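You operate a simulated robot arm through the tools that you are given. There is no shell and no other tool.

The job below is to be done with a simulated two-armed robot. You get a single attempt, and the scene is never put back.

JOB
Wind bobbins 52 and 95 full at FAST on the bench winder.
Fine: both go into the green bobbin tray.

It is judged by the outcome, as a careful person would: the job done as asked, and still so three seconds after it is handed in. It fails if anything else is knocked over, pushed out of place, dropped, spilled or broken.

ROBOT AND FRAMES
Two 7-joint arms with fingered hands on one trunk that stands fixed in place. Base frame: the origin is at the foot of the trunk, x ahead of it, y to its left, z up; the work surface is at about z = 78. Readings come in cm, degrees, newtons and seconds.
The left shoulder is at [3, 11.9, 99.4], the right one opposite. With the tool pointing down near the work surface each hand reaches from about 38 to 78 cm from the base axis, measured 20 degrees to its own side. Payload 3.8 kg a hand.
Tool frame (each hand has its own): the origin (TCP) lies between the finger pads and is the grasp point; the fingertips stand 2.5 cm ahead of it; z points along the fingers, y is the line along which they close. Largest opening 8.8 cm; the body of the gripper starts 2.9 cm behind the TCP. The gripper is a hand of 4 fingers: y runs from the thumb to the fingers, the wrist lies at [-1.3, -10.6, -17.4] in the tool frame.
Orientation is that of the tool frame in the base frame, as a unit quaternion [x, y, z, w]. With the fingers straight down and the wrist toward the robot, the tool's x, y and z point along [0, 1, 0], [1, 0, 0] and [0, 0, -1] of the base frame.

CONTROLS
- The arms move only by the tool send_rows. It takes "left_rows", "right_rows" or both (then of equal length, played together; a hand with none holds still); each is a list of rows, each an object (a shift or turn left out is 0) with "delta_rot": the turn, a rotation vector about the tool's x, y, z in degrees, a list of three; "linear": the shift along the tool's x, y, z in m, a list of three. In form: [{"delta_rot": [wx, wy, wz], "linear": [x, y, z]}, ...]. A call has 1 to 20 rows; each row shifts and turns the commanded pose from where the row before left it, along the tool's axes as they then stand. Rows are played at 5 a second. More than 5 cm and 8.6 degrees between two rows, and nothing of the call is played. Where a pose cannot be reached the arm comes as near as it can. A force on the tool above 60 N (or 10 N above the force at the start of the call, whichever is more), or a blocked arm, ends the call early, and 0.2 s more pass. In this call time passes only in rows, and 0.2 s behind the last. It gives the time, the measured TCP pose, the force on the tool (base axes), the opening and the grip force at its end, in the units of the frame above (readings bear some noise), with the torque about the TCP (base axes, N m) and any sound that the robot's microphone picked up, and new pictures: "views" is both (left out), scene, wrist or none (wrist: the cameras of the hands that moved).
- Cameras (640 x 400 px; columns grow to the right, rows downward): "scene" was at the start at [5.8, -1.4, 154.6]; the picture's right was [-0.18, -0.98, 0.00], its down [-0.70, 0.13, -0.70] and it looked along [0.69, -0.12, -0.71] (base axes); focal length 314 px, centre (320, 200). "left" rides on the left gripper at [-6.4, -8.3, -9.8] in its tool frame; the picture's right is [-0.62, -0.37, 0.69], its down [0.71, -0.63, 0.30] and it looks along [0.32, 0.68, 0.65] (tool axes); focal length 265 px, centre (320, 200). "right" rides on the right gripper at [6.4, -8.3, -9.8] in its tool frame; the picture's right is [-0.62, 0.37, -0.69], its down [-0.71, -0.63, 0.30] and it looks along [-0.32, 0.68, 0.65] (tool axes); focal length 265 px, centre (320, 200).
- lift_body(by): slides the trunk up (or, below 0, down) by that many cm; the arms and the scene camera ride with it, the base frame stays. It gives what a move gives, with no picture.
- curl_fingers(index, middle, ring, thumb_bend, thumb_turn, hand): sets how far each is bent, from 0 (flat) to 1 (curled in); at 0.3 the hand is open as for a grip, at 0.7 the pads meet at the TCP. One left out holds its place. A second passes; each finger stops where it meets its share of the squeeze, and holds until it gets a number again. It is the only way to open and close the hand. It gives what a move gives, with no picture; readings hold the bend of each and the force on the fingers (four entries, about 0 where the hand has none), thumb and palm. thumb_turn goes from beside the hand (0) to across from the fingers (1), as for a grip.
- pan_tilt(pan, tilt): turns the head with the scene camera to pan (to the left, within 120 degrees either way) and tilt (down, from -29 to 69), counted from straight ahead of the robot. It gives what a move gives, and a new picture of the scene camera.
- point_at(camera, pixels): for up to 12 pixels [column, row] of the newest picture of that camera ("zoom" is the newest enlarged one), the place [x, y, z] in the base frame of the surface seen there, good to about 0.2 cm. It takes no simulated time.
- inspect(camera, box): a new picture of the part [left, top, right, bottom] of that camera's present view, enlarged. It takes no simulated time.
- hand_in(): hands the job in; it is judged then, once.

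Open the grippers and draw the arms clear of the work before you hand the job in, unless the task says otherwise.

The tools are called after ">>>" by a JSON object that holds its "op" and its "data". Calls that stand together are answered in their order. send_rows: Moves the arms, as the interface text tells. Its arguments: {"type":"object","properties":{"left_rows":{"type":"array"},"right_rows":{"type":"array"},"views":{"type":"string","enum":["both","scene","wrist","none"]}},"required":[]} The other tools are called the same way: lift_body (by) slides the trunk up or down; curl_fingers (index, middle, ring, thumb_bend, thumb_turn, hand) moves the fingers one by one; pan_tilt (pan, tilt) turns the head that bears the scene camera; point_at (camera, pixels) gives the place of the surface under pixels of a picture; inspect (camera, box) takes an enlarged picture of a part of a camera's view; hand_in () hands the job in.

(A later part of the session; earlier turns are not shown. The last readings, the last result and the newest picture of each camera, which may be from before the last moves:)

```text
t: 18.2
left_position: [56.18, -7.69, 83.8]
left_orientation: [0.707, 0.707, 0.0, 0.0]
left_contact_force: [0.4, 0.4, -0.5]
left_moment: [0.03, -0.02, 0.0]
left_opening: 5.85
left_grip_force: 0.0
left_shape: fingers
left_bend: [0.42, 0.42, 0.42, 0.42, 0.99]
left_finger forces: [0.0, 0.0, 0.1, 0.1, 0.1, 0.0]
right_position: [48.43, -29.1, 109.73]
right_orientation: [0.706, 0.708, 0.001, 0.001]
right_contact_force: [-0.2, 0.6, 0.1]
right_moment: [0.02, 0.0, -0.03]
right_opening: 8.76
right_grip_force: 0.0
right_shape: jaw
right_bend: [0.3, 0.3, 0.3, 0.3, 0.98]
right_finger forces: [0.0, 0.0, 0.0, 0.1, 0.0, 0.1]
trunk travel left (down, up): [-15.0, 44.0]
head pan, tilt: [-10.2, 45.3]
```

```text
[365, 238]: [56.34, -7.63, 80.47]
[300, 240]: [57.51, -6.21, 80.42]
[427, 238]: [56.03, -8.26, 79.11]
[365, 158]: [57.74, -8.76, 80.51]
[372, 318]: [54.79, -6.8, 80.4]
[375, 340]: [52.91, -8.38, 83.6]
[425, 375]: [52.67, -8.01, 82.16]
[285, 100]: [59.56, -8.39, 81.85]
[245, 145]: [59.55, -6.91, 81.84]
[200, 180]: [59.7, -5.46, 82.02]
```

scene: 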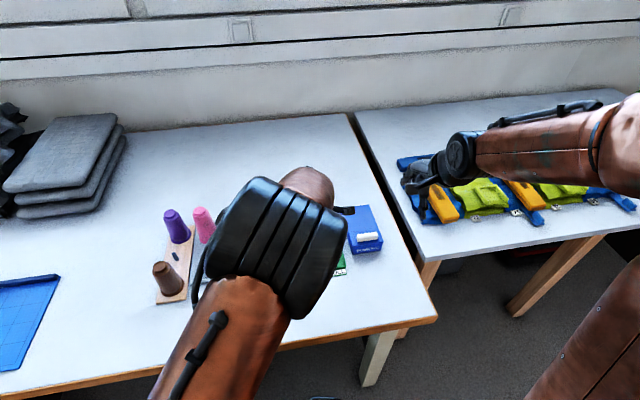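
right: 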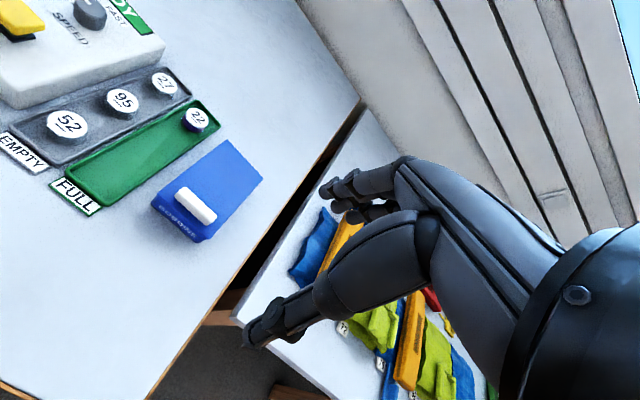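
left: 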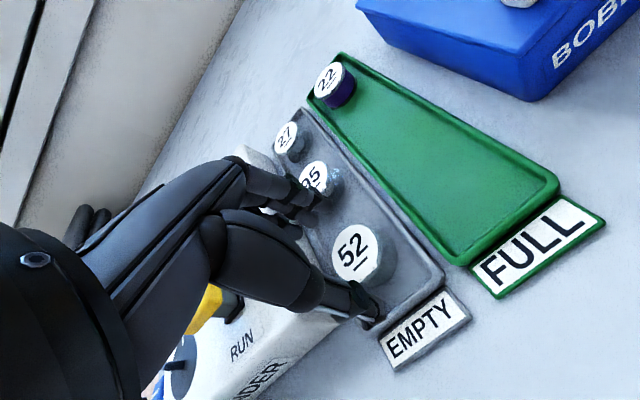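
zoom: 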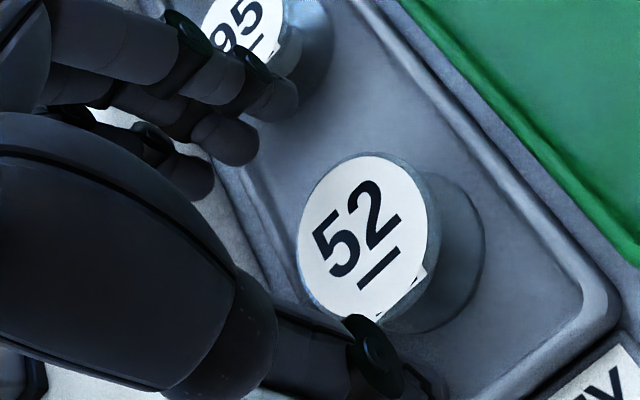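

Centred within 2 mm; I correct +0.2 cm in x, go down 2 cm to z≈81.8 and close index, middle and thumb.

>>> {"op": "send_rows", "data": {"left_rows": [{"linear": [0, 0.002, 0.01]}, {"linear": [0, 0, 0.01]}, {}], "views": "wrist"}}

>>> {"op": "curl_fingers", "data": {"hand": "left", "index": 0.6, "middle": 0.6, "thumb_bend": 0.6}}

>>> {"op": "inspect", "data": {"camera": "left", "box": [260, 170, 420, 310]}}

```text
t: 19.0
left_position: [56.7, -7.56, 82.04]
left_orientation: [0.707, 0.707, 0.0, 0.0]
left_contact_force: [-0.1, -0.3, 0.5]
left_moment: [-0.01, 0.02, 0.0]
left_opening: 5.86
left_grip_force: 0.1
left_shape: fingers
left_bend: [0.42, 0.42, 0.42, 0.42, 0.99]
left_finger forces: [0.1, 0.1, 0.0, 0.1, 0.0, 0.0]
right_position: [48.4, -29.1, 109.7]
right_orientation: [0.707, 0.707, 0.001, 0.001]
right_contact_force: [0.4, 0.5, 0.1]
right_moment: [-0.01, 0.0, 0.02]
right_opening: 8.75
right_grip_force: 0.0
right_shape: jaw
right_bend: [0.3, 0.3, 0.3, 0.3, 0.98]
right_finger forces: [0.0, 0.0, 0.0, 0.0, 0.0, 0.0]
trunk travel left (down, up): [-15.0, 44.0]
head pan, tilt: [-10.2, 45.3]
```

left: 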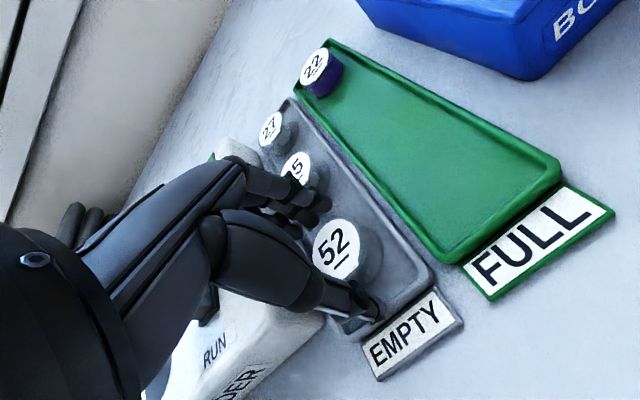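

```text
t: 20.0
left_position: [56.47, -7.52, 81.91]
left_orientation: [0.707, 0.707, 0.0, 0.0]
left_contact_force: [0.0, -0.8, 0.1]
left_moment: [-0.02, -0.01, 0.01]
left_opening: 3.11
left_grip_force: 4.3
left_shape: fingers
left_bend: [0.55, 0.58, 0.42, 0.54, 1.0]
left_finger forces: [2.6, 1.8, 0.1, 0.0, 4.3, 0.1]
right_position: [48.37, -29.01, 109.8]
right_orientation: [0.706, 0.708, 0.001, 0.0]
right_contact_force: [-0.2, -0.2, 0.8]
right_moment: [0.01, 0.01, 0.02]
right_opening: 8.76
right_grip_force: 0.1
right_shape: jaw
right_bend: [0.3, 0.3, 0.3, 0.3, 0.98]
right_finger forces: [0.0, 0.0, 0.0, 0.0, 0.0, 0.0]
trunk travel left (down, up): [-15.0, 44.0]
head pan, tilt: [-10.2, 45.3]
```

```text
2.86 times, centred on (340, 240) of left
```

zoom: 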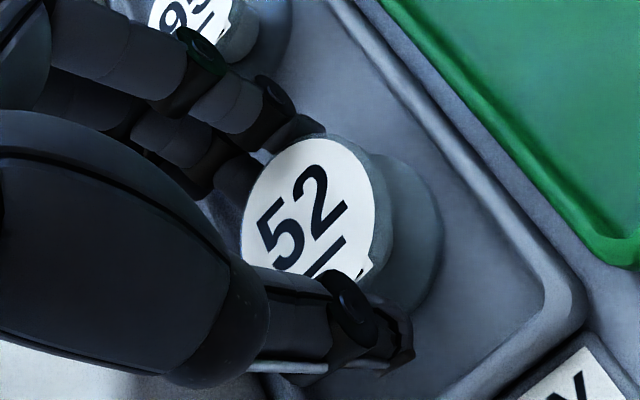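

Bobbin 52 is held by index, middle and thumb. I firm the grip and lift it 4 cm to check.

>>> {"op": "curl_fingers", "data": {"hand": "left", "index": 0.64, "middle": 0.64, "thumb_bend": 0.64}}

>>> {"op": "send_rows", "data": {"left_rows": [{"linear": [0, 0, -0.01]}, {"linear": [0, 0, -0.03]}, {"linear": [0, 0, -0.04]}, {}], "views": "both"}}

>>> {"op": "inspect", "data": {"camera": "left", "box": [260, 170, 420, 310]}}

```text
t: 21.0
left_position: [56.59, -7.39, 81.85]
left_orientation: [0.707, 0.707, 0.0, 0.0]
left_contact_force: [-0.9, 0.0, -0.1]
left_moment: [0.0, 0.01, -0.01]
left_opening: 3.05
left_grip_force: 7.7
left_shape: fingers
left_bend: [0.57, 0.6, 0.42, 0.54, 1.0]
left_finger forces: [4.2, 3.1, 0.0, 0.0, 7.3, 0.1]
right_position: [48.37, -29.05, 109.78]
right_orientation: [0.706, 0.708, 0.001, 0.001]
right_contact_force: [-0.5, -0.1, 0.2]
right_moment: [-0.02, -0.02, 0.0]
right_opening: 8.75
right_grip_force: 0.0
right_shape: jaw
right_bend: [0.3, 0.3, 0.3, 0.3, 0.98]
right_finger forces: [0.0, 0.0, 0.0, 0.0, 0.0, 0.0]
trunk travel left (down, up): [-15.0, 44.0]
head pan, tilt: [-10.2, 45.3]
```

```text
t: 22.0
left_position: [56.69, -7.42, 89.91]
left_orientation: [0.707, 0.707, -0.001, -0.001]
left_contact_force: [0.4, -0.1, -0.4]
left_moment: [0.02, 0.01, -0.02]
left_opening: 3.07
left_grip_force: 7.3
left_shape: fingers
left_bend: [0.57, 0.6, 0.42, 0.54, 1.0]
left_finger forces: [4.1, 3.0, 0.1, 0.0, 7.4, 0.0]
right_position: [48.33, -29.06, 109.73]
right_orientation: [0.707, 0.707, 0.001, 0.001]
right_contact_force: [0.9, -0.8, 0.1]
right_moment: [-0.03, 0.0, 0.01]
right_opening: 8.77
right_grip_force: 0.0
right_shape: jaw
right_bend: [0.3, 0.3, 0.3, 0.3, 0.98]
right_finger forces: [0.1, 0.1, 0.0, 0.2, 0.1, 0.1]
trunk travel left (down, up): [-15.0, 44.0]
head pan, tilt: [-10.2, 45.3]
```

scene: 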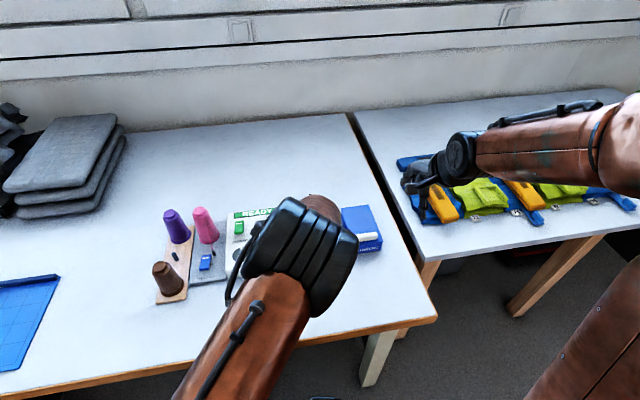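
left: 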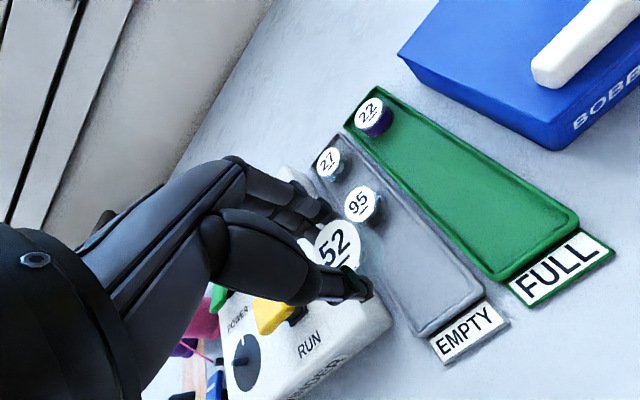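

```text
2.86 times, centred on (340, 240) of left
```

zoom: 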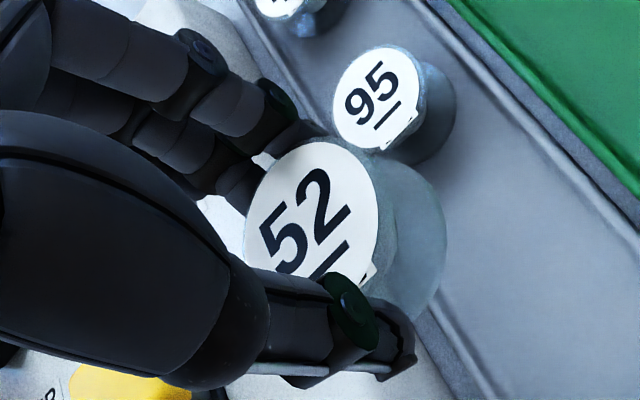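

52 is held level. I measure its top centre and rim to know its offset from the TCP.

>>> {"op": "point_at", "data": {"camera": "zoom", "pixels": [[312, 208], [248, 215], [377, 210], [345, 150], [300, 145], [370, 250], [280, 260], [260, 175]]}}

```text
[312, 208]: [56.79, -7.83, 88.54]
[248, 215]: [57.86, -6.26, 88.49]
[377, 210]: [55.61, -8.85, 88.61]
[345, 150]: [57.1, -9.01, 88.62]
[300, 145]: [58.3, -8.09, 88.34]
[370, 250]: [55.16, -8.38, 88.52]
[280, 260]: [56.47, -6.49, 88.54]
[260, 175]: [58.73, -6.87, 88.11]
```

Bobbin centre coincides with the TCP, bottom about 3.45 below it. I rise to z≈94.5 and carry it over the spindle at (58.9,11.05).

>>> {"op": "send_rows", "data": {"left_rows": [{"linear": [0, 0, -0.045]}, {"linear": [0.037, 0.0044, 0]}, {"linear": [0.037, 0.0044, 0]}, {"linear": [0.037, 0.0044, 0]}, {"linear": [0.037, 0.0044, 0]}, {"linear": [0.037, 0.0044, 0]}, {}], "views": "both"}}

>>> {"op": "inspect", "data": {"camera": "left", "box": [260, 170, 460, 330]}}

>>> {"op": "inspect", "data": {"camera": "scene", "box": [180, 180, 320, 290]}}

```text
t: 23.6
left_position: [58.95, 10.87, 94.51]
left_orientation: [0.708, 0.707, -0.001, 0.0]
left_contact_force: [-0.6, 0.6, -0.5]
left_moment: [-0.01, 0.01, 0.02]
left_opening: 3.03
left_grip_force: 7.6
left_shape: fingers
left_bend: [0.57, 0.6, 0.42, 0.55, 1.0]
left_finger forces: [4.2, 3.1, 0.0, 0.0, 7.1, 0.1]
right_position: [48.36, -29.14, 109.73]
right_orientation: [0.707, 0.708, 0.0, 0.001]
right_contact_force: [-0.6, 0.4, 0.5]
right_moment: [0.02, -0.01, -0.03]
right_opening: 8.77
right_grip_force: 0.0
right_shape: jaw
right_bend: [0.3, 0.3, 0.3, 0.3, 0.98]
right_finger forces: [0.0, 0.1, 0.0, 0.0, 0.0, 0.1]
trunk travel left (down, up): [-15.0, 44.0]
head pan, tilt: [-10.2, 45.3]
```

scene: 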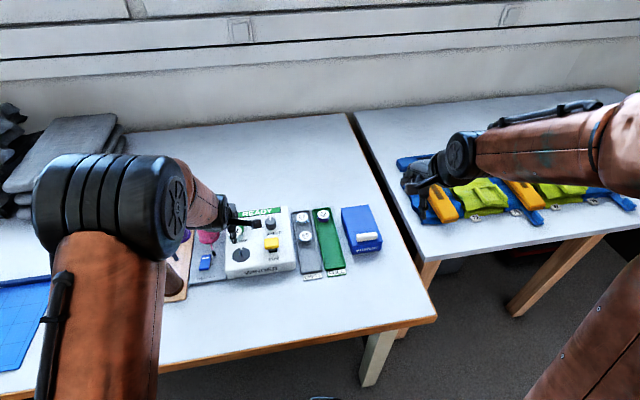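
left: 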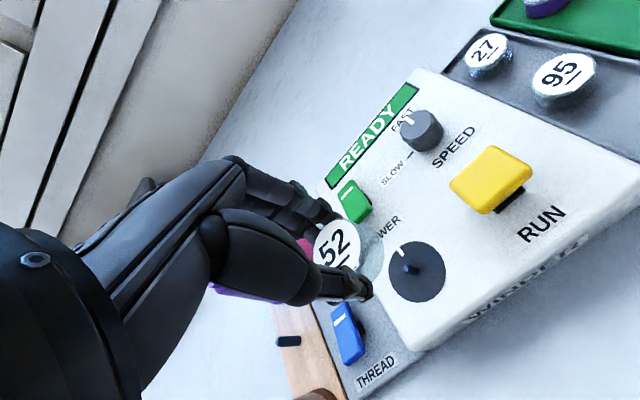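

```text
2.50 times, centred on (360, 250) of left
```

zoom: 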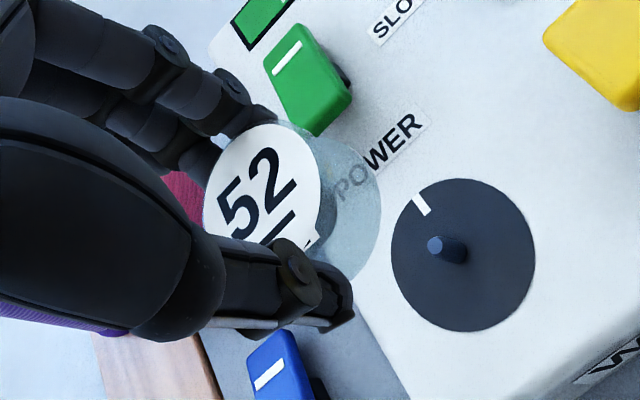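

```text
3.64 times, centred on (250, 235) of scene
```

zoom: 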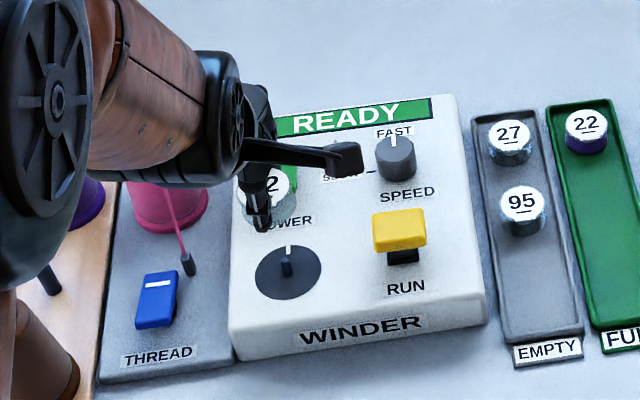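

I check the arm's clearance over the spools (elbow at (110,230), forearm edge (170,290)) and measure spindle and bobbin precisely in the left view.

>>> {"op": "point_at", "data": {"camera": "scene", "pixels": [[110, 230], [165, 230], [160, 290], [150, 380], [190, 205], [165, 270]]}}

>>> {"op": "inspect", "data": {"camera": "left", "box": [300, 200, 460, 310]}}

```text
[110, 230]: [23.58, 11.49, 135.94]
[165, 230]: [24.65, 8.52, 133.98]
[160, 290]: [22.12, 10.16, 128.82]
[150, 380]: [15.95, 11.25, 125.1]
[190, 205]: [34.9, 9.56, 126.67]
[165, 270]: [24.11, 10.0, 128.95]
```

```text
3.64 times, centred on (380, 255) of left
```

zoom: 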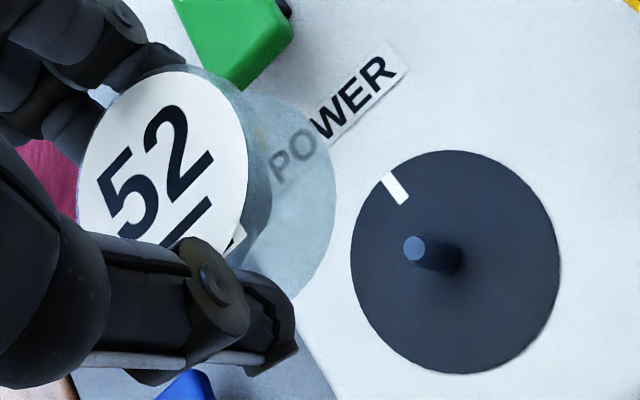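

>>> {"op": "point_at", "data": {"camera": "zoom", "pixels": [[414, 248], [352, 258], [559, 262], [455, 152], [455, 373], [445, 290], [163, 160], [80, 195], [245, 160], [165, 70], [190, 72], [398, 190]]}}

```text
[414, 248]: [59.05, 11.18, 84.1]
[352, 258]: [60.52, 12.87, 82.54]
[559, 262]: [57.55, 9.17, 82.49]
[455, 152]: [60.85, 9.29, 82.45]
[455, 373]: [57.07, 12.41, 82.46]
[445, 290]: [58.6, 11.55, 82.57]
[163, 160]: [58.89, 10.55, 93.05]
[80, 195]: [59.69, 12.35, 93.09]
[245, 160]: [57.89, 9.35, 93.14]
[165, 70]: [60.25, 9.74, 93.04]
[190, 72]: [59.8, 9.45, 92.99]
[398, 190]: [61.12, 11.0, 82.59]
```

I take a closer look at the bobbin's rim and the pin to align them within a millimetre.

>>> {"op": "inspect", "data": {"camera": "left", "box": [310, 210, 374, 274]}}

```text
6.25 times, centred on (342, 242) of left
```

zoom: 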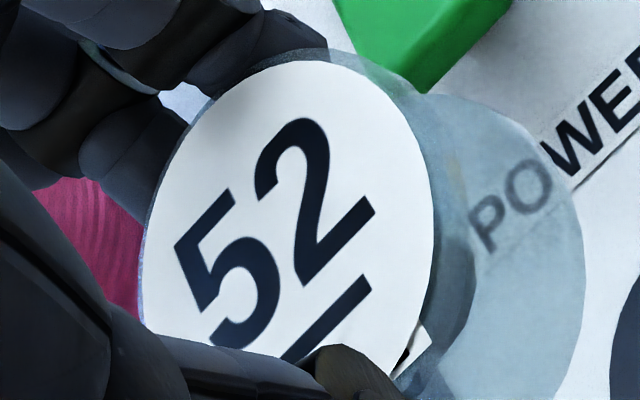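

>>> {"op": "point_at", "data": {"camera": "zoom", "pixels": [[148, 260], [148, 310], [165, 180], [220, 90], [300, 64], [350, 72], [400, 115], [428, 180], [430, 250], [415, 320], [290, 225]]}}

```text
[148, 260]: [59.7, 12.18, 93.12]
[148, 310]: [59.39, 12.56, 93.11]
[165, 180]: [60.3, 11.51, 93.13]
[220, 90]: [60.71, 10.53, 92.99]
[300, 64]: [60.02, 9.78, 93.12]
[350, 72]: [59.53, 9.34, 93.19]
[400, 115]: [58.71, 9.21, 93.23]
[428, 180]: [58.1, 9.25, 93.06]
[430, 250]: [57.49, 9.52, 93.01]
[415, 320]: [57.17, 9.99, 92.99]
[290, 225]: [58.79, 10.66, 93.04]
```

Bobbin centre ≈(58.8,10.8), spindle ≈(59.0,11.0). I shift +2 mm in both and lower until the bobbin is just above the pin.

>>> {"op": "send_rows", "data": {"left_rows": [{"linear": [0.002, 0.002, 0.03]}, {"linear": [0, 0, 0.025]}, {"linear": [0, 0, 0.01]}, {}], "views": "both"}}

>>> {"op": "inspect", "data": {"camera": "left", "box": [290, 200, 402, 290]}}

>>> {"op": "inspect", "data": {"camera": "scene", "box": [210, 205, 290, 275]}}

```text
t: 24.6
left_position: [59.14, 11.11, 87.9]
left_orientation: [0.707, 0.707, 0.0, 0.0]
left_contact_force: [-0.4, 0.0, -0.2]
left_moment: [-0.01, -0.01, -0.03]
left_opening: 3.04
left_grip_force: 7.7
left_shape: fingers
left_bend: [0.57, 0.6, 0.42, 0.55, 1.0]
left_finger forces: [4.1, 3.0, 0.1, 0.1, 7.1, 0.1]
right_position: [48.3, -29.07, 109.76]
right_orientation: [0.707, 0.708, 0.001, 0.001]
right_contact_force: [-0.2, 0.1, 0.3]
right_moment: [0.02, -0.04, 0.0]
right_opening: 8.76
right_grip_force: 0.0
right_shape: jaw
right_bend: [0.3, 0.3, 0.3, 0.3, 0.98]
right_finger forces: [0.0, 0.0, 0.0, 0.0, 0.0, 0.0]
trunk travel left (down, up): [-15.0, 44.0]
head pan, tilt: [-10.2, 45.3]
```

scene: 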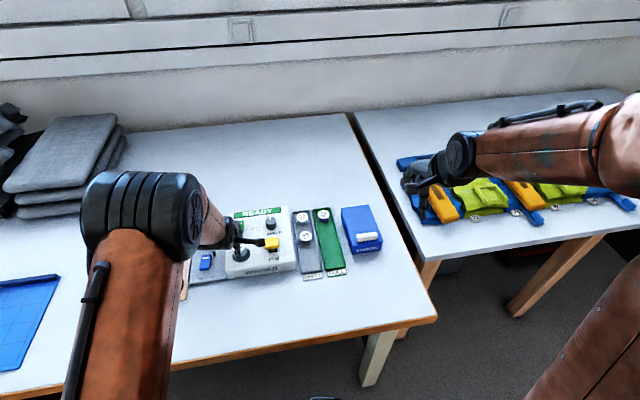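
left: 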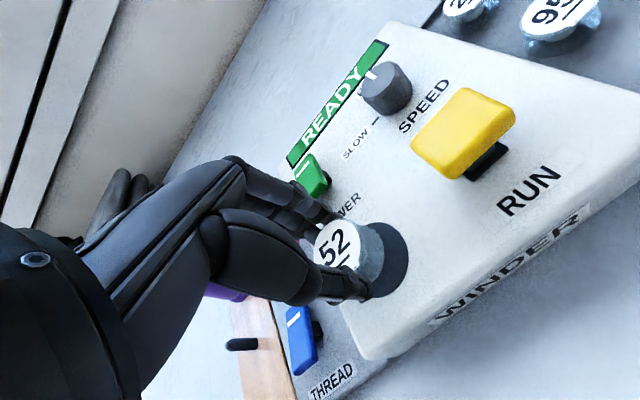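

```text
4.44 times, centred on (346, 245) of left
```

zoom: 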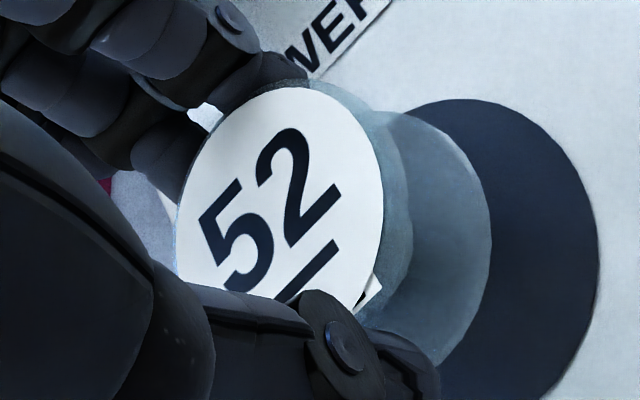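

```text
5.71 times, centred on (250, 240) of scene
```

zoom: 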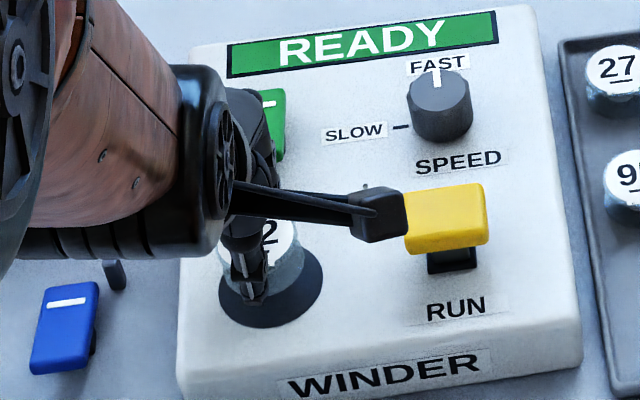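

I measure the bobbin rim and disc rim in the left view now.

>>> {"op": "inspect", "data": {"camera": "left", "box": [290, 200, 402, 290]}}

>>> {"op": "point_at", "data": {"camera": "zoom", "pixels": [[190, 185], [215, 140], [260, 102], [310, 90], [350, 115], [375, 165], [379, 215], [365, 280], [182, 240], [280, 200]]}}

>>> {"op": "point_at", "data": {"camera": "zoom", "pixels": [[430, 104], [480, 103], [540, 140], [580, 200], [594, 270], [575, 350], [545, 390]]}}

```text
4.44 times, centred on (346, 245) of left
```

zoom: 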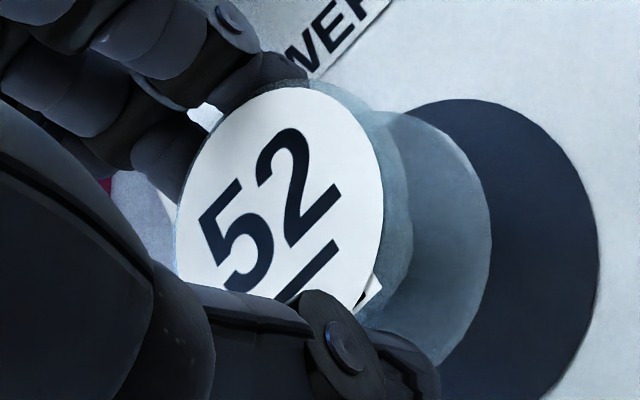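

```text
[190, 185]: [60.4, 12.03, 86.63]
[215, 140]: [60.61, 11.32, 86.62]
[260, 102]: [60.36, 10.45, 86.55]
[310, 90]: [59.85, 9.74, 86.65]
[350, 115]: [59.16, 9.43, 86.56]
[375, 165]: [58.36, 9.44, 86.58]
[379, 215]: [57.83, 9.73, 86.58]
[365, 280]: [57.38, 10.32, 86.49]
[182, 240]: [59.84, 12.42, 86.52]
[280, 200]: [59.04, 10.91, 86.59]
```

```text
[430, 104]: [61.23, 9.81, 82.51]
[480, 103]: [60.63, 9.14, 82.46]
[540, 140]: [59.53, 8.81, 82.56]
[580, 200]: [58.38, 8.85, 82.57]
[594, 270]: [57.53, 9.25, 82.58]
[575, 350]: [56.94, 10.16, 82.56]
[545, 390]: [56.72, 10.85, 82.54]
```

Bobbin centre ≈(58.9,11.07) against spindle ≈(59.03,11.03). I shift +1 mm in x and lower gently, watching the force.

>>> {"op": "send_rows", "data": {"left_rows": [{"linear": [0, 0.001, 0.002]}, {"linear": [0, 0, 0.003]}, {"linear": [0, 0, 0.003]}, {}], "views": "wrist"}}

>>> {"op": "inspect", "data": {"camera": "left", "box": [290, 200, 402, 290]}}

```text
t: 25.6
left_position: [59.11, 11.28, 87.13]
left_orientation: [0.707, 0.707, 0.0, 0.0]
left_contact_force: [-0.2, -0.3, -0.7]
left_moment: [0.01, 0.02, -0.02]
left_opening: 3.04
left_grip_force: 7.4
left_shape: fingers
left_bend: [0.57, 0.6, 0.42, 0.55, 1.0]
left_finger forces: [4.2, 3.1, 0.1, 0.0, 7.0, 0.0]
right_position: [48.4, -28.94, 109.79]
right_orientation: [0.707, 0.708, 0.001, 0.001]
right_contact_force: [-1.0, -0.2, 0.5]
right_moment: [0.0, -0.03, -0.03]
right_opening: 8.81
right_grip_force: 0.1
right_shape: jaw
right_bend: [0.3, 0.3, 0.3, 0.3, 0.98]
right_finger forces: [0.1, 0.0, 0.1, 0.0, 0.0, 0.0]
trunk travel left (down, up): [-15.0, 44.0]
head pan, tilt: [-10.2, 45.3]
```

left: 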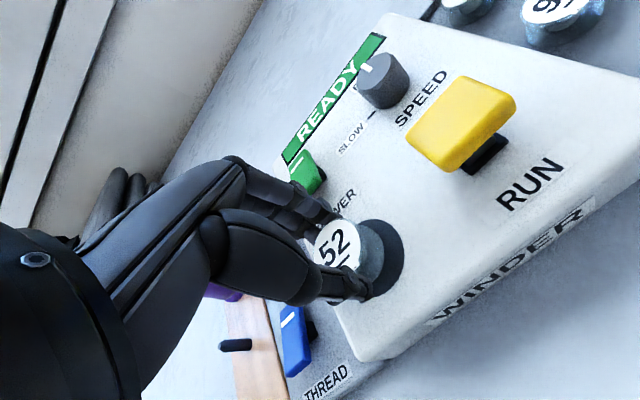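

```text
4.44 times, centred on (346, 245) of left
```

zoom: 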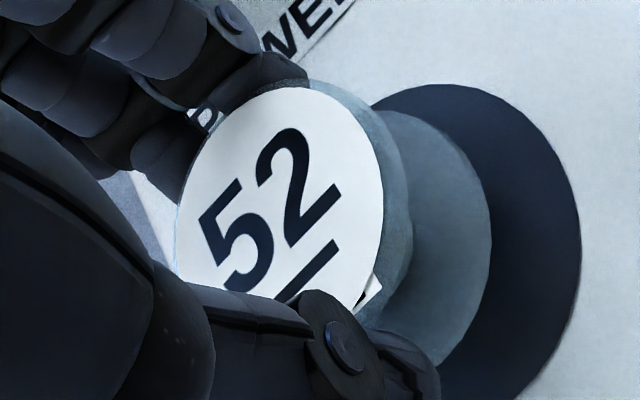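

No contact force with the bottom already below the pin top, so it is threading on. I continue down 1.1 cm.

>>> {"op": "send_rows", "data": {"left_rows": [{"linear": [0, 0, 0.004]}, {"linear": [0, 0, 0.004]}, {"linear": [0, 0, 0.003]}, {}], "views": "wrist"}}

>>> {"op": "inspect", "data": {"camera": "left", "box": [290, 200, 402, 290]}}

```text
t: 26.6
left_position: [59.16, 11.26, 85.96]
left_orientation: [0.707, 0.707, 0.0, 0.0]
left_contact_force: [0.4, 0.5, 0.3]
left_moment: [0.01, 0.01, -0.01]
left_opening: 3.03
left_grip_force: 7.3
left_shape: fingers
left_bend: [0.57, 0.6, 0.42, 0.55, 1.0]
left_finger forces: [4.4, 3.0, 0.0, 0.0, 7.3, 0.0]
right_position: [48.37, -29.08, 109.82]
right_orientation: [0.706, 0.708, 0.001, 0.0]
right_contact_force: [0.0, -0.1, 0.6]
right_moment: [-0.03, 0.03, 0.02]
right_opening: 8.7
right_grip_force: 0.0
right_shape: jaw
right_bend: [0.3, 0.3, 0.3, 0.3, 0.98]
right_finger forces: [0.1, 0.1, 0.0, 0.0, 0.0, 0.0]
trunk travel left (down, up): [-15.0, 44.0]
head pan, tilt: [-10.2, 45.3]
```

left: 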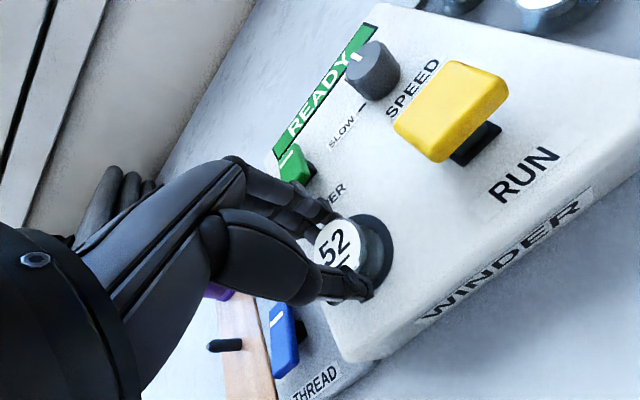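

```text
4.44 times, centred on (346, 245) of left
```

zoom: 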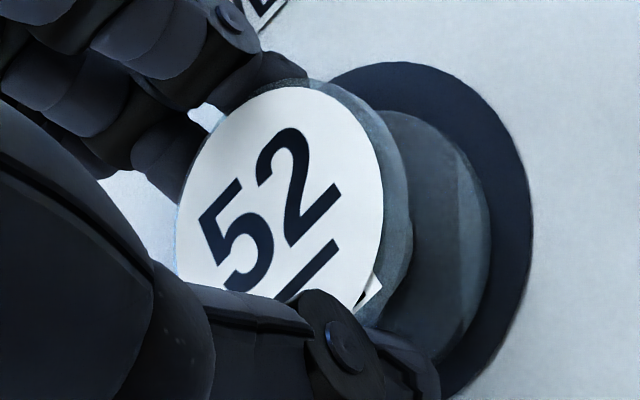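

Bobbin sits on the disc (bottom ≈82.5), no force. I press 1 mm more and open the fingers a little.

>>> {"op": "send_rows", "data": {"left_rows": [{"linear": [0, 0, 0.001]}, {}], "views": "none"}}

>>> {"op": "curl_fingers", "data": {"hand": "left", "index": 0.42, "middle": 0.42, "thumb_bend": 0.42}}

>>> {"op": "inspect", "data": {"camera": "left", "box": [290, 200, 402, 290]}}

```text
t: 27.2
left_position: [59.1, 11.05, 85.95]
left_orientation: [0.708, 0.707, -0.001, 0.0]
left_contact_force: [-0.5, -0.4, 1.7]
left_moment: [0.04, -0.01, 0.03]
left_opening: 3.01
left_grip_force: 7.5
left_shape: fingers
left_bend: [0.57, 0.6, 0.42, 0.55, 1.0]
left_finger forces: [4.4, 3.1, 0.0, 0.1, 7.4, 0.0]
right_position: [48.34, -29.0, 109.8]
right_orientation: [0.707, 0.708, 0.001, 0.001]
right_contact_force: [0.2, -0.1, -0.7]
right_moment: [-0.01, 0.05, -0.02]
right_opening: 8.78
right_grip_force: 0.1
right_shape: jaw
right_bend: [0.3, 0.3, 0.3, 0.3, 0.98]
right_finger forces: [0.1, 0.0, 0.0, 0.1, 0.1, 0.0]
trunk travel left (down, up): [-15.0, 44.0]
head pan, tilt: [-10.2, 45.3]
```

```text
t: 28.2
left_position: [59.04, 11.14, 85.92]
left_orientation: [0.707, 0.707, 0.0, 0.0]
left_contact_force: [0.4, 0.7, 0.5]
left_moment: [0.0, 0.02, 0.02]
left_opening: 5.83
left_grip_force: 0.1
left_shape: fingers
left_bend: [0.42, 0.42, 0.42, 0.42, 0.99]
left_finger forces: [0.0, 0.0, 0.1, 0.1, 0.1, 0.0]
right_position: [48.35, -29.05, 109.81]
right_orientation: [0.706, 0.708, 0.0, 0.0]
right_contact_force: [0.2, 0.0, 0.4]
right_moment: [0.0, 0.02, 0.02]
right_opening: 8.76
right_grip_force: 0.0
right_shape: jaw
right_bend: [0.3, 0.3, 0.3, 0.3, 0.98]
right_finger forces: [0.0, 0.0, 0.1, 0.1, 0.0, 0.0]
trunk travel left (down, up): [-15.0, 44.0]
head pan, tilt: [-10.2, 45.3]
```

```text
4.44 times, centred on (346, 245) of left
```

zoom: 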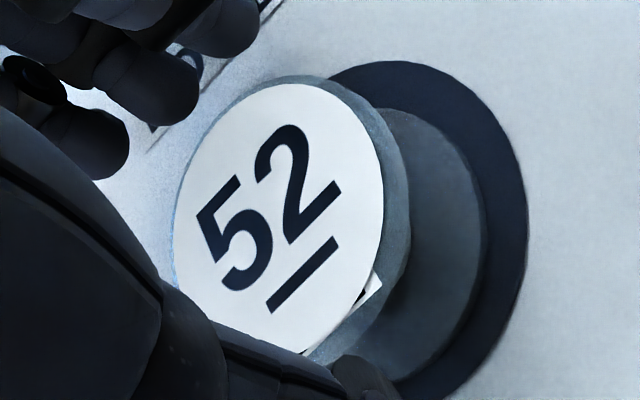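

Bobbin 52 stays on the spindle. I raise the hand and look at the display.

>>> {"op": "send_rows", "data": {"left_rows": [{"linear": [0, 0, -0.02]}, {"linear": [0, 0, -0.04]}, {"linear": [0, 0, -0.05]}, {}], "views": "both"}}

>>> {"op": "inspect", "data": {"camera": "scene", "box": [180, 190, 320, 290]}}

>>> {"op": "inspect", "data": {"camera": "left", "box": [280, 150, 520, 330]}}

```text
t: 29.2
left_position: [58.96, 11.17, 96.88]
left_orientation: [0.707, 0.707, -0.001, -0.001]
left_contact_force: [-0.2, 0.9, 0.3]
left_moment: [0.0, 0.02, 0.0]
left_opening: 5.86
left_grip_force: 0.1
left_shape: fingers
left_bend: [0.42, 0.42, 0.42, 0.42, 0.99]
left_finger forces: [0.0, 0.0, 0.0, 0.1, 0.1, 0.0]
right_position: [48.42, -29.05, 109.78]
right_orientation: [0.706, 0.708, 0.0, 0.0]
right_contact_force: [-0.2, -0.5, 0.1]
right_moment: [0.0, 0.02, 0.0]
right_opening: 8.78
right_grip_force: 0.1
right_shape: jaw
right_bend: [0.3, 0.3, 0.3, 0.3, 0.98]
right_finger forces: [0.0, 0.0, 0.0, 0.1, 0.0, 0.0]
trunk travel left (down, up): [-15.0, 44.0]
head pan, tilt: [-10.2, 45.3]
```

scene: 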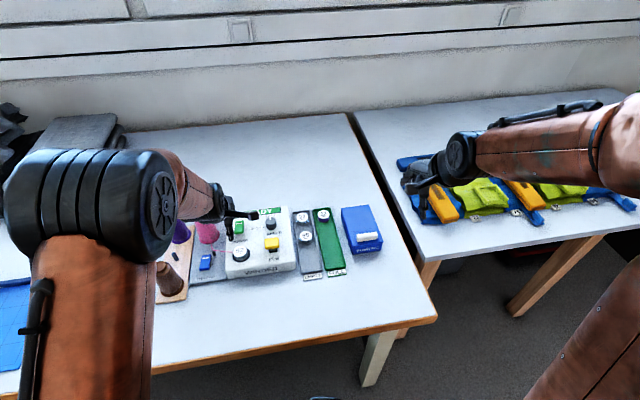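
left: 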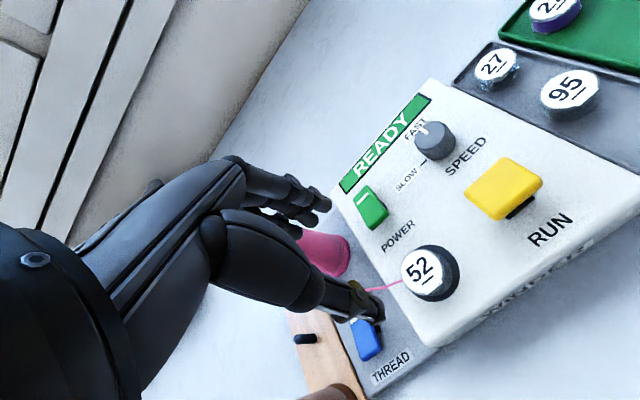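

```text
4.00 times, centred on (250, 240) of scene
```

zoom: 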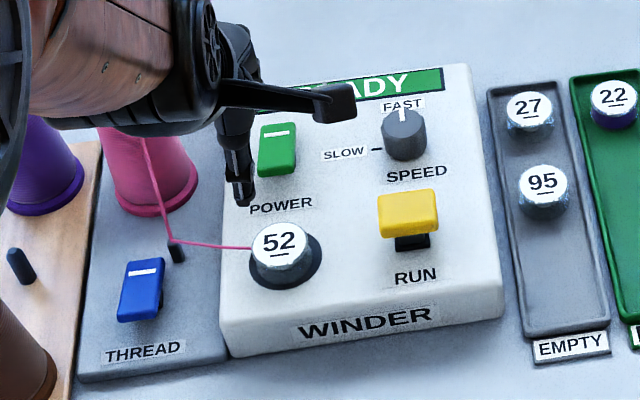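

```text
2.22 times, centred on (400, 240) of left
```

zoom: 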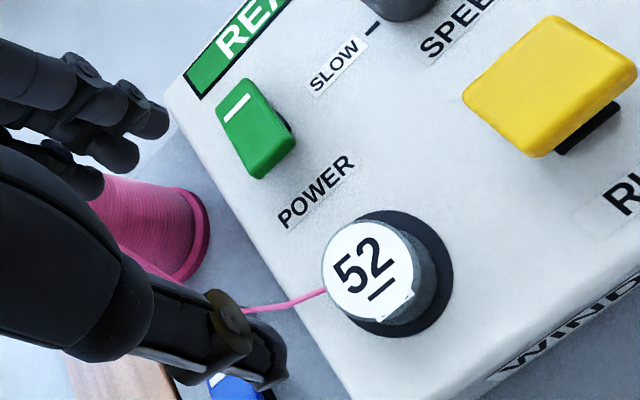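

Thread has attached itself from the guide to bobbin 52, display still READY. Now I measure the RUN key closely, at left (505,185).

>>> {"op": "inspect", "data": {"camera": "left", "box": [440, 130, 600, 250]}}

>>> {"op": "inspect", "data": {"camera": "scene", "box": [255, 225, 295, 265]}}

>>> {"op": "point_at", "data": {"camera": "left", "pixels": [[505, 158], [541, 180], [470, 190], [500, 217], [505, 187], [520, 208], [520, 160], [485, 205]]}}

```text
3.33 times, centred on (520, 190) of left
```

zoom: 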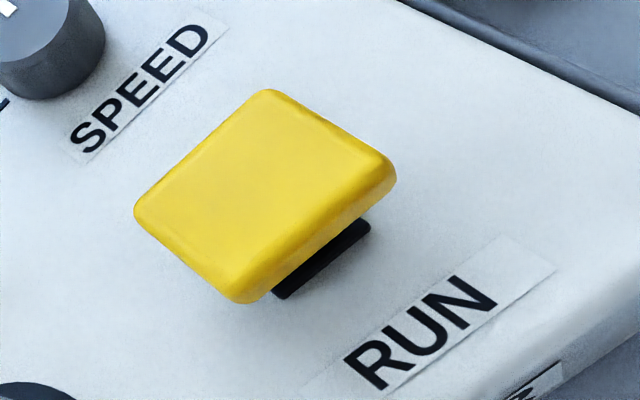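

```text
10.00 times, centred on (275, 245) of scene
```

zoom: 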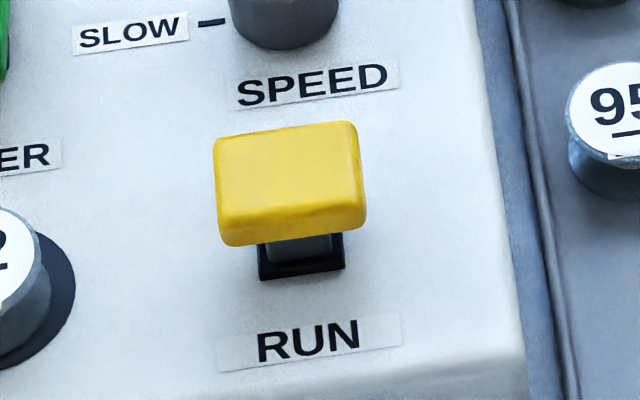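

```text
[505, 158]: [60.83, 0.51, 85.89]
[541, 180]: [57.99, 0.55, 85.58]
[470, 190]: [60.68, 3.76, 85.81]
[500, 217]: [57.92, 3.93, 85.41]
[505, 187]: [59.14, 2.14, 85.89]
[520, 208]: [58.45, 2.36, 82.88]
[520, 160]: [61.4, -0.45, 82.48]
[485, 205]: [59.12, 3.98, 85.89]
```

RUN cap centre ≈(59.4,2.2), top 85.9. I close the fingers to a point and move above the cap.

>>> {"op": "curl_fingers", "data": {"hand": "left", "index": 0.68, "middle": 0.68, "ring": 0.68, "thumb_bend": 0.66}}

>>> {"op": "send_rows", "data": {"left_rows": [{"linear": [-0.03, 0.001, 0]}, {"linear": [-0.03, 0.001, 0]}, {"linear": [-0.03, 0.001, 0]}, {"linear": [0, 0, 0.03]}, {"linear": [0, 0, 0.02]}, {}], "views": "both"}}

>>> {"op": "inspect", "data": {"camera": "left", "box": [260, 170, 420, 310]}}

```text
t: 30.2
left_position: [58.85, 11.22, 96.94]
left_orientation: [0.707, 0.707, 0.0, 0.0]
left_contact_force: [0.1, -0.4, 0.7]
left_moment: [-0.02, 0.0, 0.02]
left_opening: 0.55
left_grip_force: 0.1
left_shape: fingers
left_bend: [0.68, 0.68, 0.68, 0.66, 1.0]
left_finger forces: [0.0, 0.0, 0.1, 0.0, 0.0, 0.0]
right_position: [48.35, -29.01, 109.84]
right_orientation: [0.707, 0.707, 0.0, 0.001]
right_contact_force: [0.0, -0.4, 0.0]
right_moment: [-0.03, -0.03, 0.02]
right_opening: 8.76
right_grip_force: 0.0
right_shape: jaw
right_bend: [0.3, 0.3, 0.3, 0.3, 0.98]
right_finger forces: [0.0, 0.0, 0.0, 0.0, 0.0, 0.0]
trunk travel left (down, up): [-15.0, 44.0]
head pan, tilt: [-10.2, 45.3]
```

```text
t: 31.6
left_position: [59.39, 2.05, 92.15]
left_orientation: [0.706, 0.708, 0.001, 0.0]
left_contact_force: [0.0, -0.6, -0.4]
left_moment: [0.01, 0.03, 0.0]
left_opening: 0.5
left_grip_force: 0.0
left_shape: fingers
left_bend: [0.68, 0.68, 0.68, 0.66, 1.0]
left_finger forces: [0.0, 0.1, 0.0, 0.0, 0.0, 0.0]
right_position: [48.4, -29.05, 109.74]
right_orientation: [0.706, 0.708, 0.0, 0.001]
right_contact_force: [-0.7, 0.6, 0.5]
right_moment: [0.01, 0.01, 0.01]
right_opening: 8.75
right_grip_force: 0.0
right_shape: jaw
right_bend: [0.3, 0.3, 0.3, 0.3, 0.98]
right_finger forces: [0.0, 0.1, 0.1, 0.1, 0.1, 0.1]
trunk travel left (down, up): [-15.0, 44.0]
head pan, tilt: [-10.2, 45.3]
```

scene: 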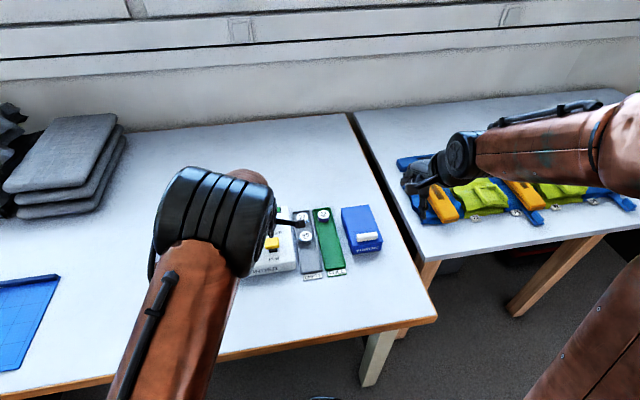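
left: 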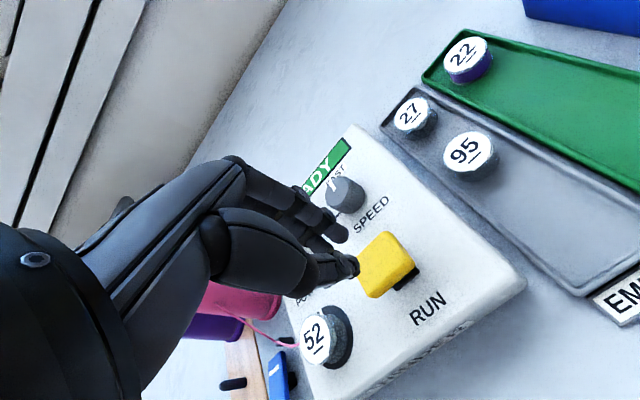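

```text
2.86 times, centred on (340, 240) of left
```

zoom: 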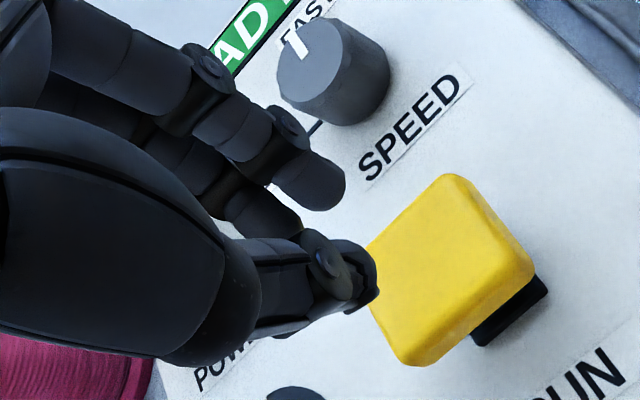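

Fingertips point at the cap; bobbin 52 remains in the left view at (315,335). I go down to just above contact, then press gently.

>>> {"op": "send_rows", "data": {"left_rows": [{"linear": [0, 0, 0.015]}, {"linear": [0, 0, 0.015]}, {"linear": [0, 0, 0.005]}, {"linear": [0, 0, 0.004]}, {}], "views": "wrist"}}

>>> {"op": "inspect", "data": {"camera": "left", "box": [240, 150, 440, 350]}}

```text
t: 32.8
left_position: [59.47, 2.06, 88.06]
left_orientation: [0.707, 0.707, 0.0, 0.0]
left_contact_force: [-0.3, 0.4, 1.3]
left_moment: [0.02, 0.01, -0.01]
left_opening: 0.51
left_grip_force: 0.9
left_shape: fingers
left_bend: [0.68, 0.68, 0.68, 0.66, 1.0]
left_finger forces: [0.0, 0.0, 0.0, 0.0, 0.9, 0.0]
right_position: [48.4, -28.96, 109.86]
right_orientation: [0.707, 0.708, 0.0, 0.001]
right_contact_force: [-0.5, 0.3, 0.1]
right_moment: [0.0, 0.03, 0.03]
right_opening: 8.74
right_grip_force: 0.1
right_shape: jaw
right_bend: [0.3, 0.3, 0.3, 0.3, 0.98]
right_finger forces: [0.0, 0.0, 0.0, 0.0, 0.0, 0.0]
trunk travel left (down, up): [-15.0, 44.0]
head pan, tilt: [-10.2, 45.3]
```

left: 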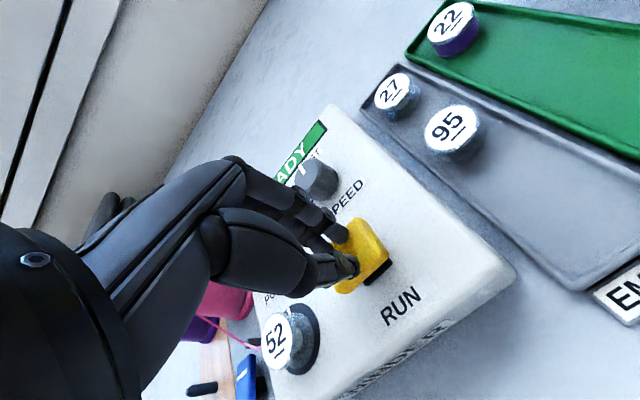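

```text
2.00 times, centred on (340, 250) of left
```

zoom: 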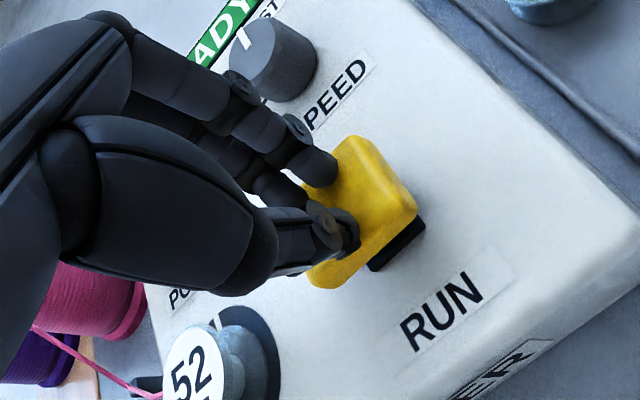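

The thumb tip just touches the cap. I press down another few millimetres.

>>> {"op": "send_rows", "data": {"left_rows": [{"linear": [0, 0, 0.003]}, {"linear": [0, 0, 0.003]}, {}], "views": "wrist"}}

>>> {"op": "inspect", "data": {"camera": "left", "box": [240, 150, 440, 350]}}

```text
t: 33.6
left_position: [59.44, 2.23, 87.48]
left_orientation: [0.707, 0.707, 0.0, 0.0]
left_contact_force: [-0.4, -0.1, 0.8]
left_moment: [0.0, 0.02, 0.02]
left_opening: 0.49
left_grip_force: 0.9
left_shape: fingers
left_bend: [0.68, 0.68, 0.68, 0.66, 1.0]
left_finger forces: [0.0, 0.0, 0.0, 0.0, 1.5, 0.0]
right_position: [48.35, -28.97, 109.78]
right_orientation: [0.706, 0.708, 0.001, 0.001]
right_contact_force: [0.4, 1.1, -0.6]
right_moment: [0.01, -0.02, 0.0]
right_opening: 8.78
right_grip_force: 0.1
right_shape: jaw
right_bend: [0.3, 0.3, 0.3, 0.3, 0.98]
right_finger forces: [0.1, 0.0, 0.0, 0.0, 0.1, 0.1]
trunk travel left (down, up): [-15.0, 44.0]
head pan, tilt: [-10.2, 45.3]
```

left: 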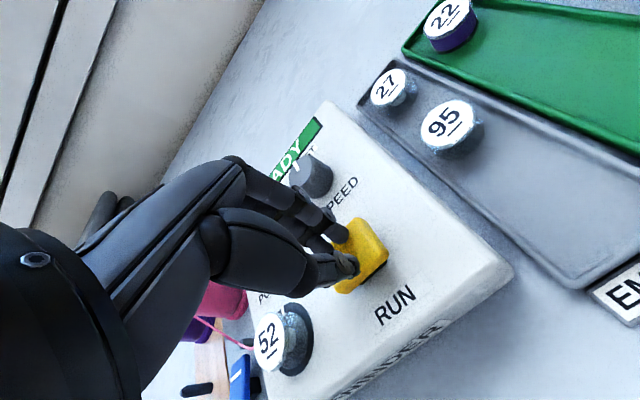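

```text
2.00 times, centred on (340, 250) of left
```

zoom: 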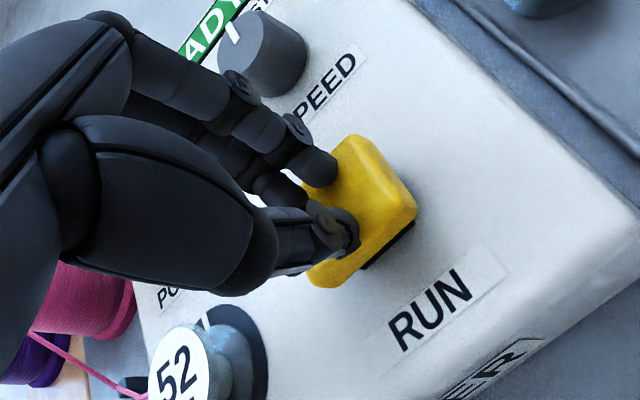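

The cap is going down with little resistance; still READY. I keep pressing.

>>> {"op": "send_rows", "data": {"left_rows": [{"linear": [0, 0, 0.003]}, {"linear": [0, 0, 0.003]}, {}], "views": "wrist"}}

>>> {"op": "inspect", "data": {"camera": "left", "box": [240, 150, 440, 350]}}

```text
t: 34.4
left_position: [59.41, 2.16, 86.99]
left_orientation: [0.707, 0.707, 0.0, 0.001]
left_contact_force: [-0.6, 0.2, 5.8]
left_moment: [-0.03, 0.12, -0.02]
left_opening: 0.47
left_grip_force: 3.1
left_shape: fingers
left_bend: [0.68, 0.68, 0.68, 0.66, 1.0]
left_finger forces: [0.1, 0.0, 0.0, 0.0, 6.0, 0.1]
right_position: [48.4, -29.04, 109.91]
right_orientation: [0.706, 0.708, 0.001, 0.001]
right_contact_force: [0.0, 0.2, -0.7]
right_moment: [0.01, 0.01, 0.02]
right_opening: 8.75
right_grip_force: 0.1
right_shape: jaw
right_bend: [0.3, 0.3, 0.3, 0.3, 0.98]
right_finger forces: [0.0, 0.0, 0.1, 0.1, 0.0, 0.0]
trunk travel left (down, up): [-15.0, 44.0]
head pan, tilt: [-10.2, 45.3]
```

left: 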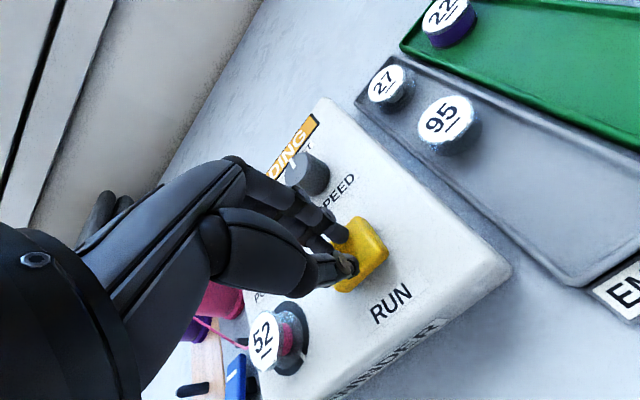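

```text
2.00 times, centred on (340, 250) of left
```

zoom: 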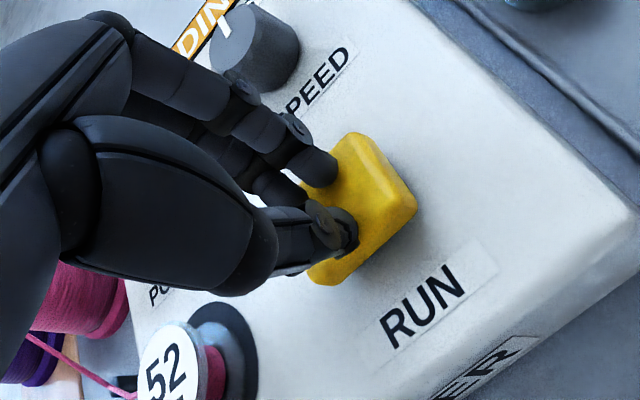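

Display shows orange "…DING" (WINDING) and pink thread builds up. I keep holding and check at short intervals.

>>> {"op": "send_rows", "data": {"left_rows": [{}, {}], "views": "wrist"}}

>>> {"op": "inspect", "data": {"camera": "left", "box": [220, 100, 360, 380]}}

```text
t: 35.0
left_position: [59.27, 2.11, 86.9]
left_orientation: [0.707, 0.707, 0.0, 0.001]
left_contact_force: [0.0, -0.3, 7.2]
left_moment: [0.0, 0.12, 0.02]
left_opening: 0.45
left_grip_force: 4.0
left_shape: fingers
left_bend: [0.68, 0.68, 0.68, 0.67, 1.0]
left_finger forces: [0.1, 0.1, 0.1, 0.0, 7.6, 0.0]
right_position: [48.23, -29.0, 109.84]
right_orientation: [0.707, 0.708, 0.001, 0.001]
right_contact_force: [0.7, -1.0, 0.2]
right_moment: [-0.01, -0.01, -0.01]
right_opening: 8.76
right_grip_force: 0.1
right_shape: jaw
right_bend: [0.3, 0.3, 0.3, 0.3, 0.98]
right_finger forces: [0.0, 0.0, 0.0, 0.0, 0.1, 0.1]
trunk travel left (down, up): [-15.0, 44.0]
head pan, tilt: [-10.2, 45.3]
```

left: 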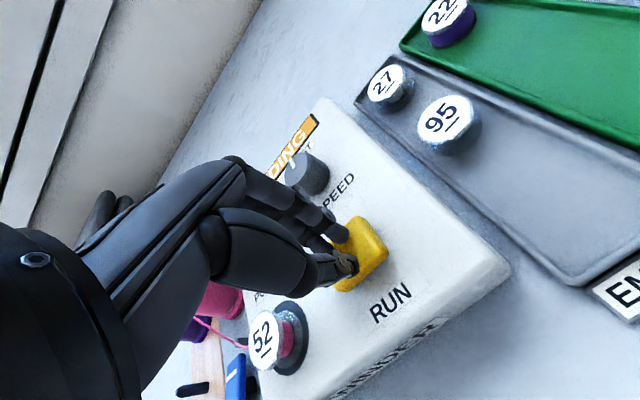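

```text
1.43 times, centred on (290, 240) of left
```

zoom: 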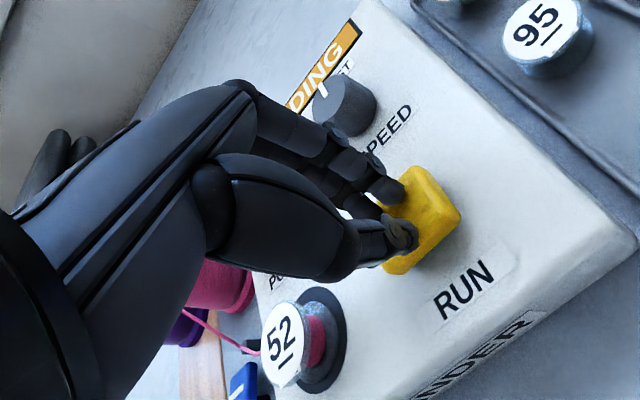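

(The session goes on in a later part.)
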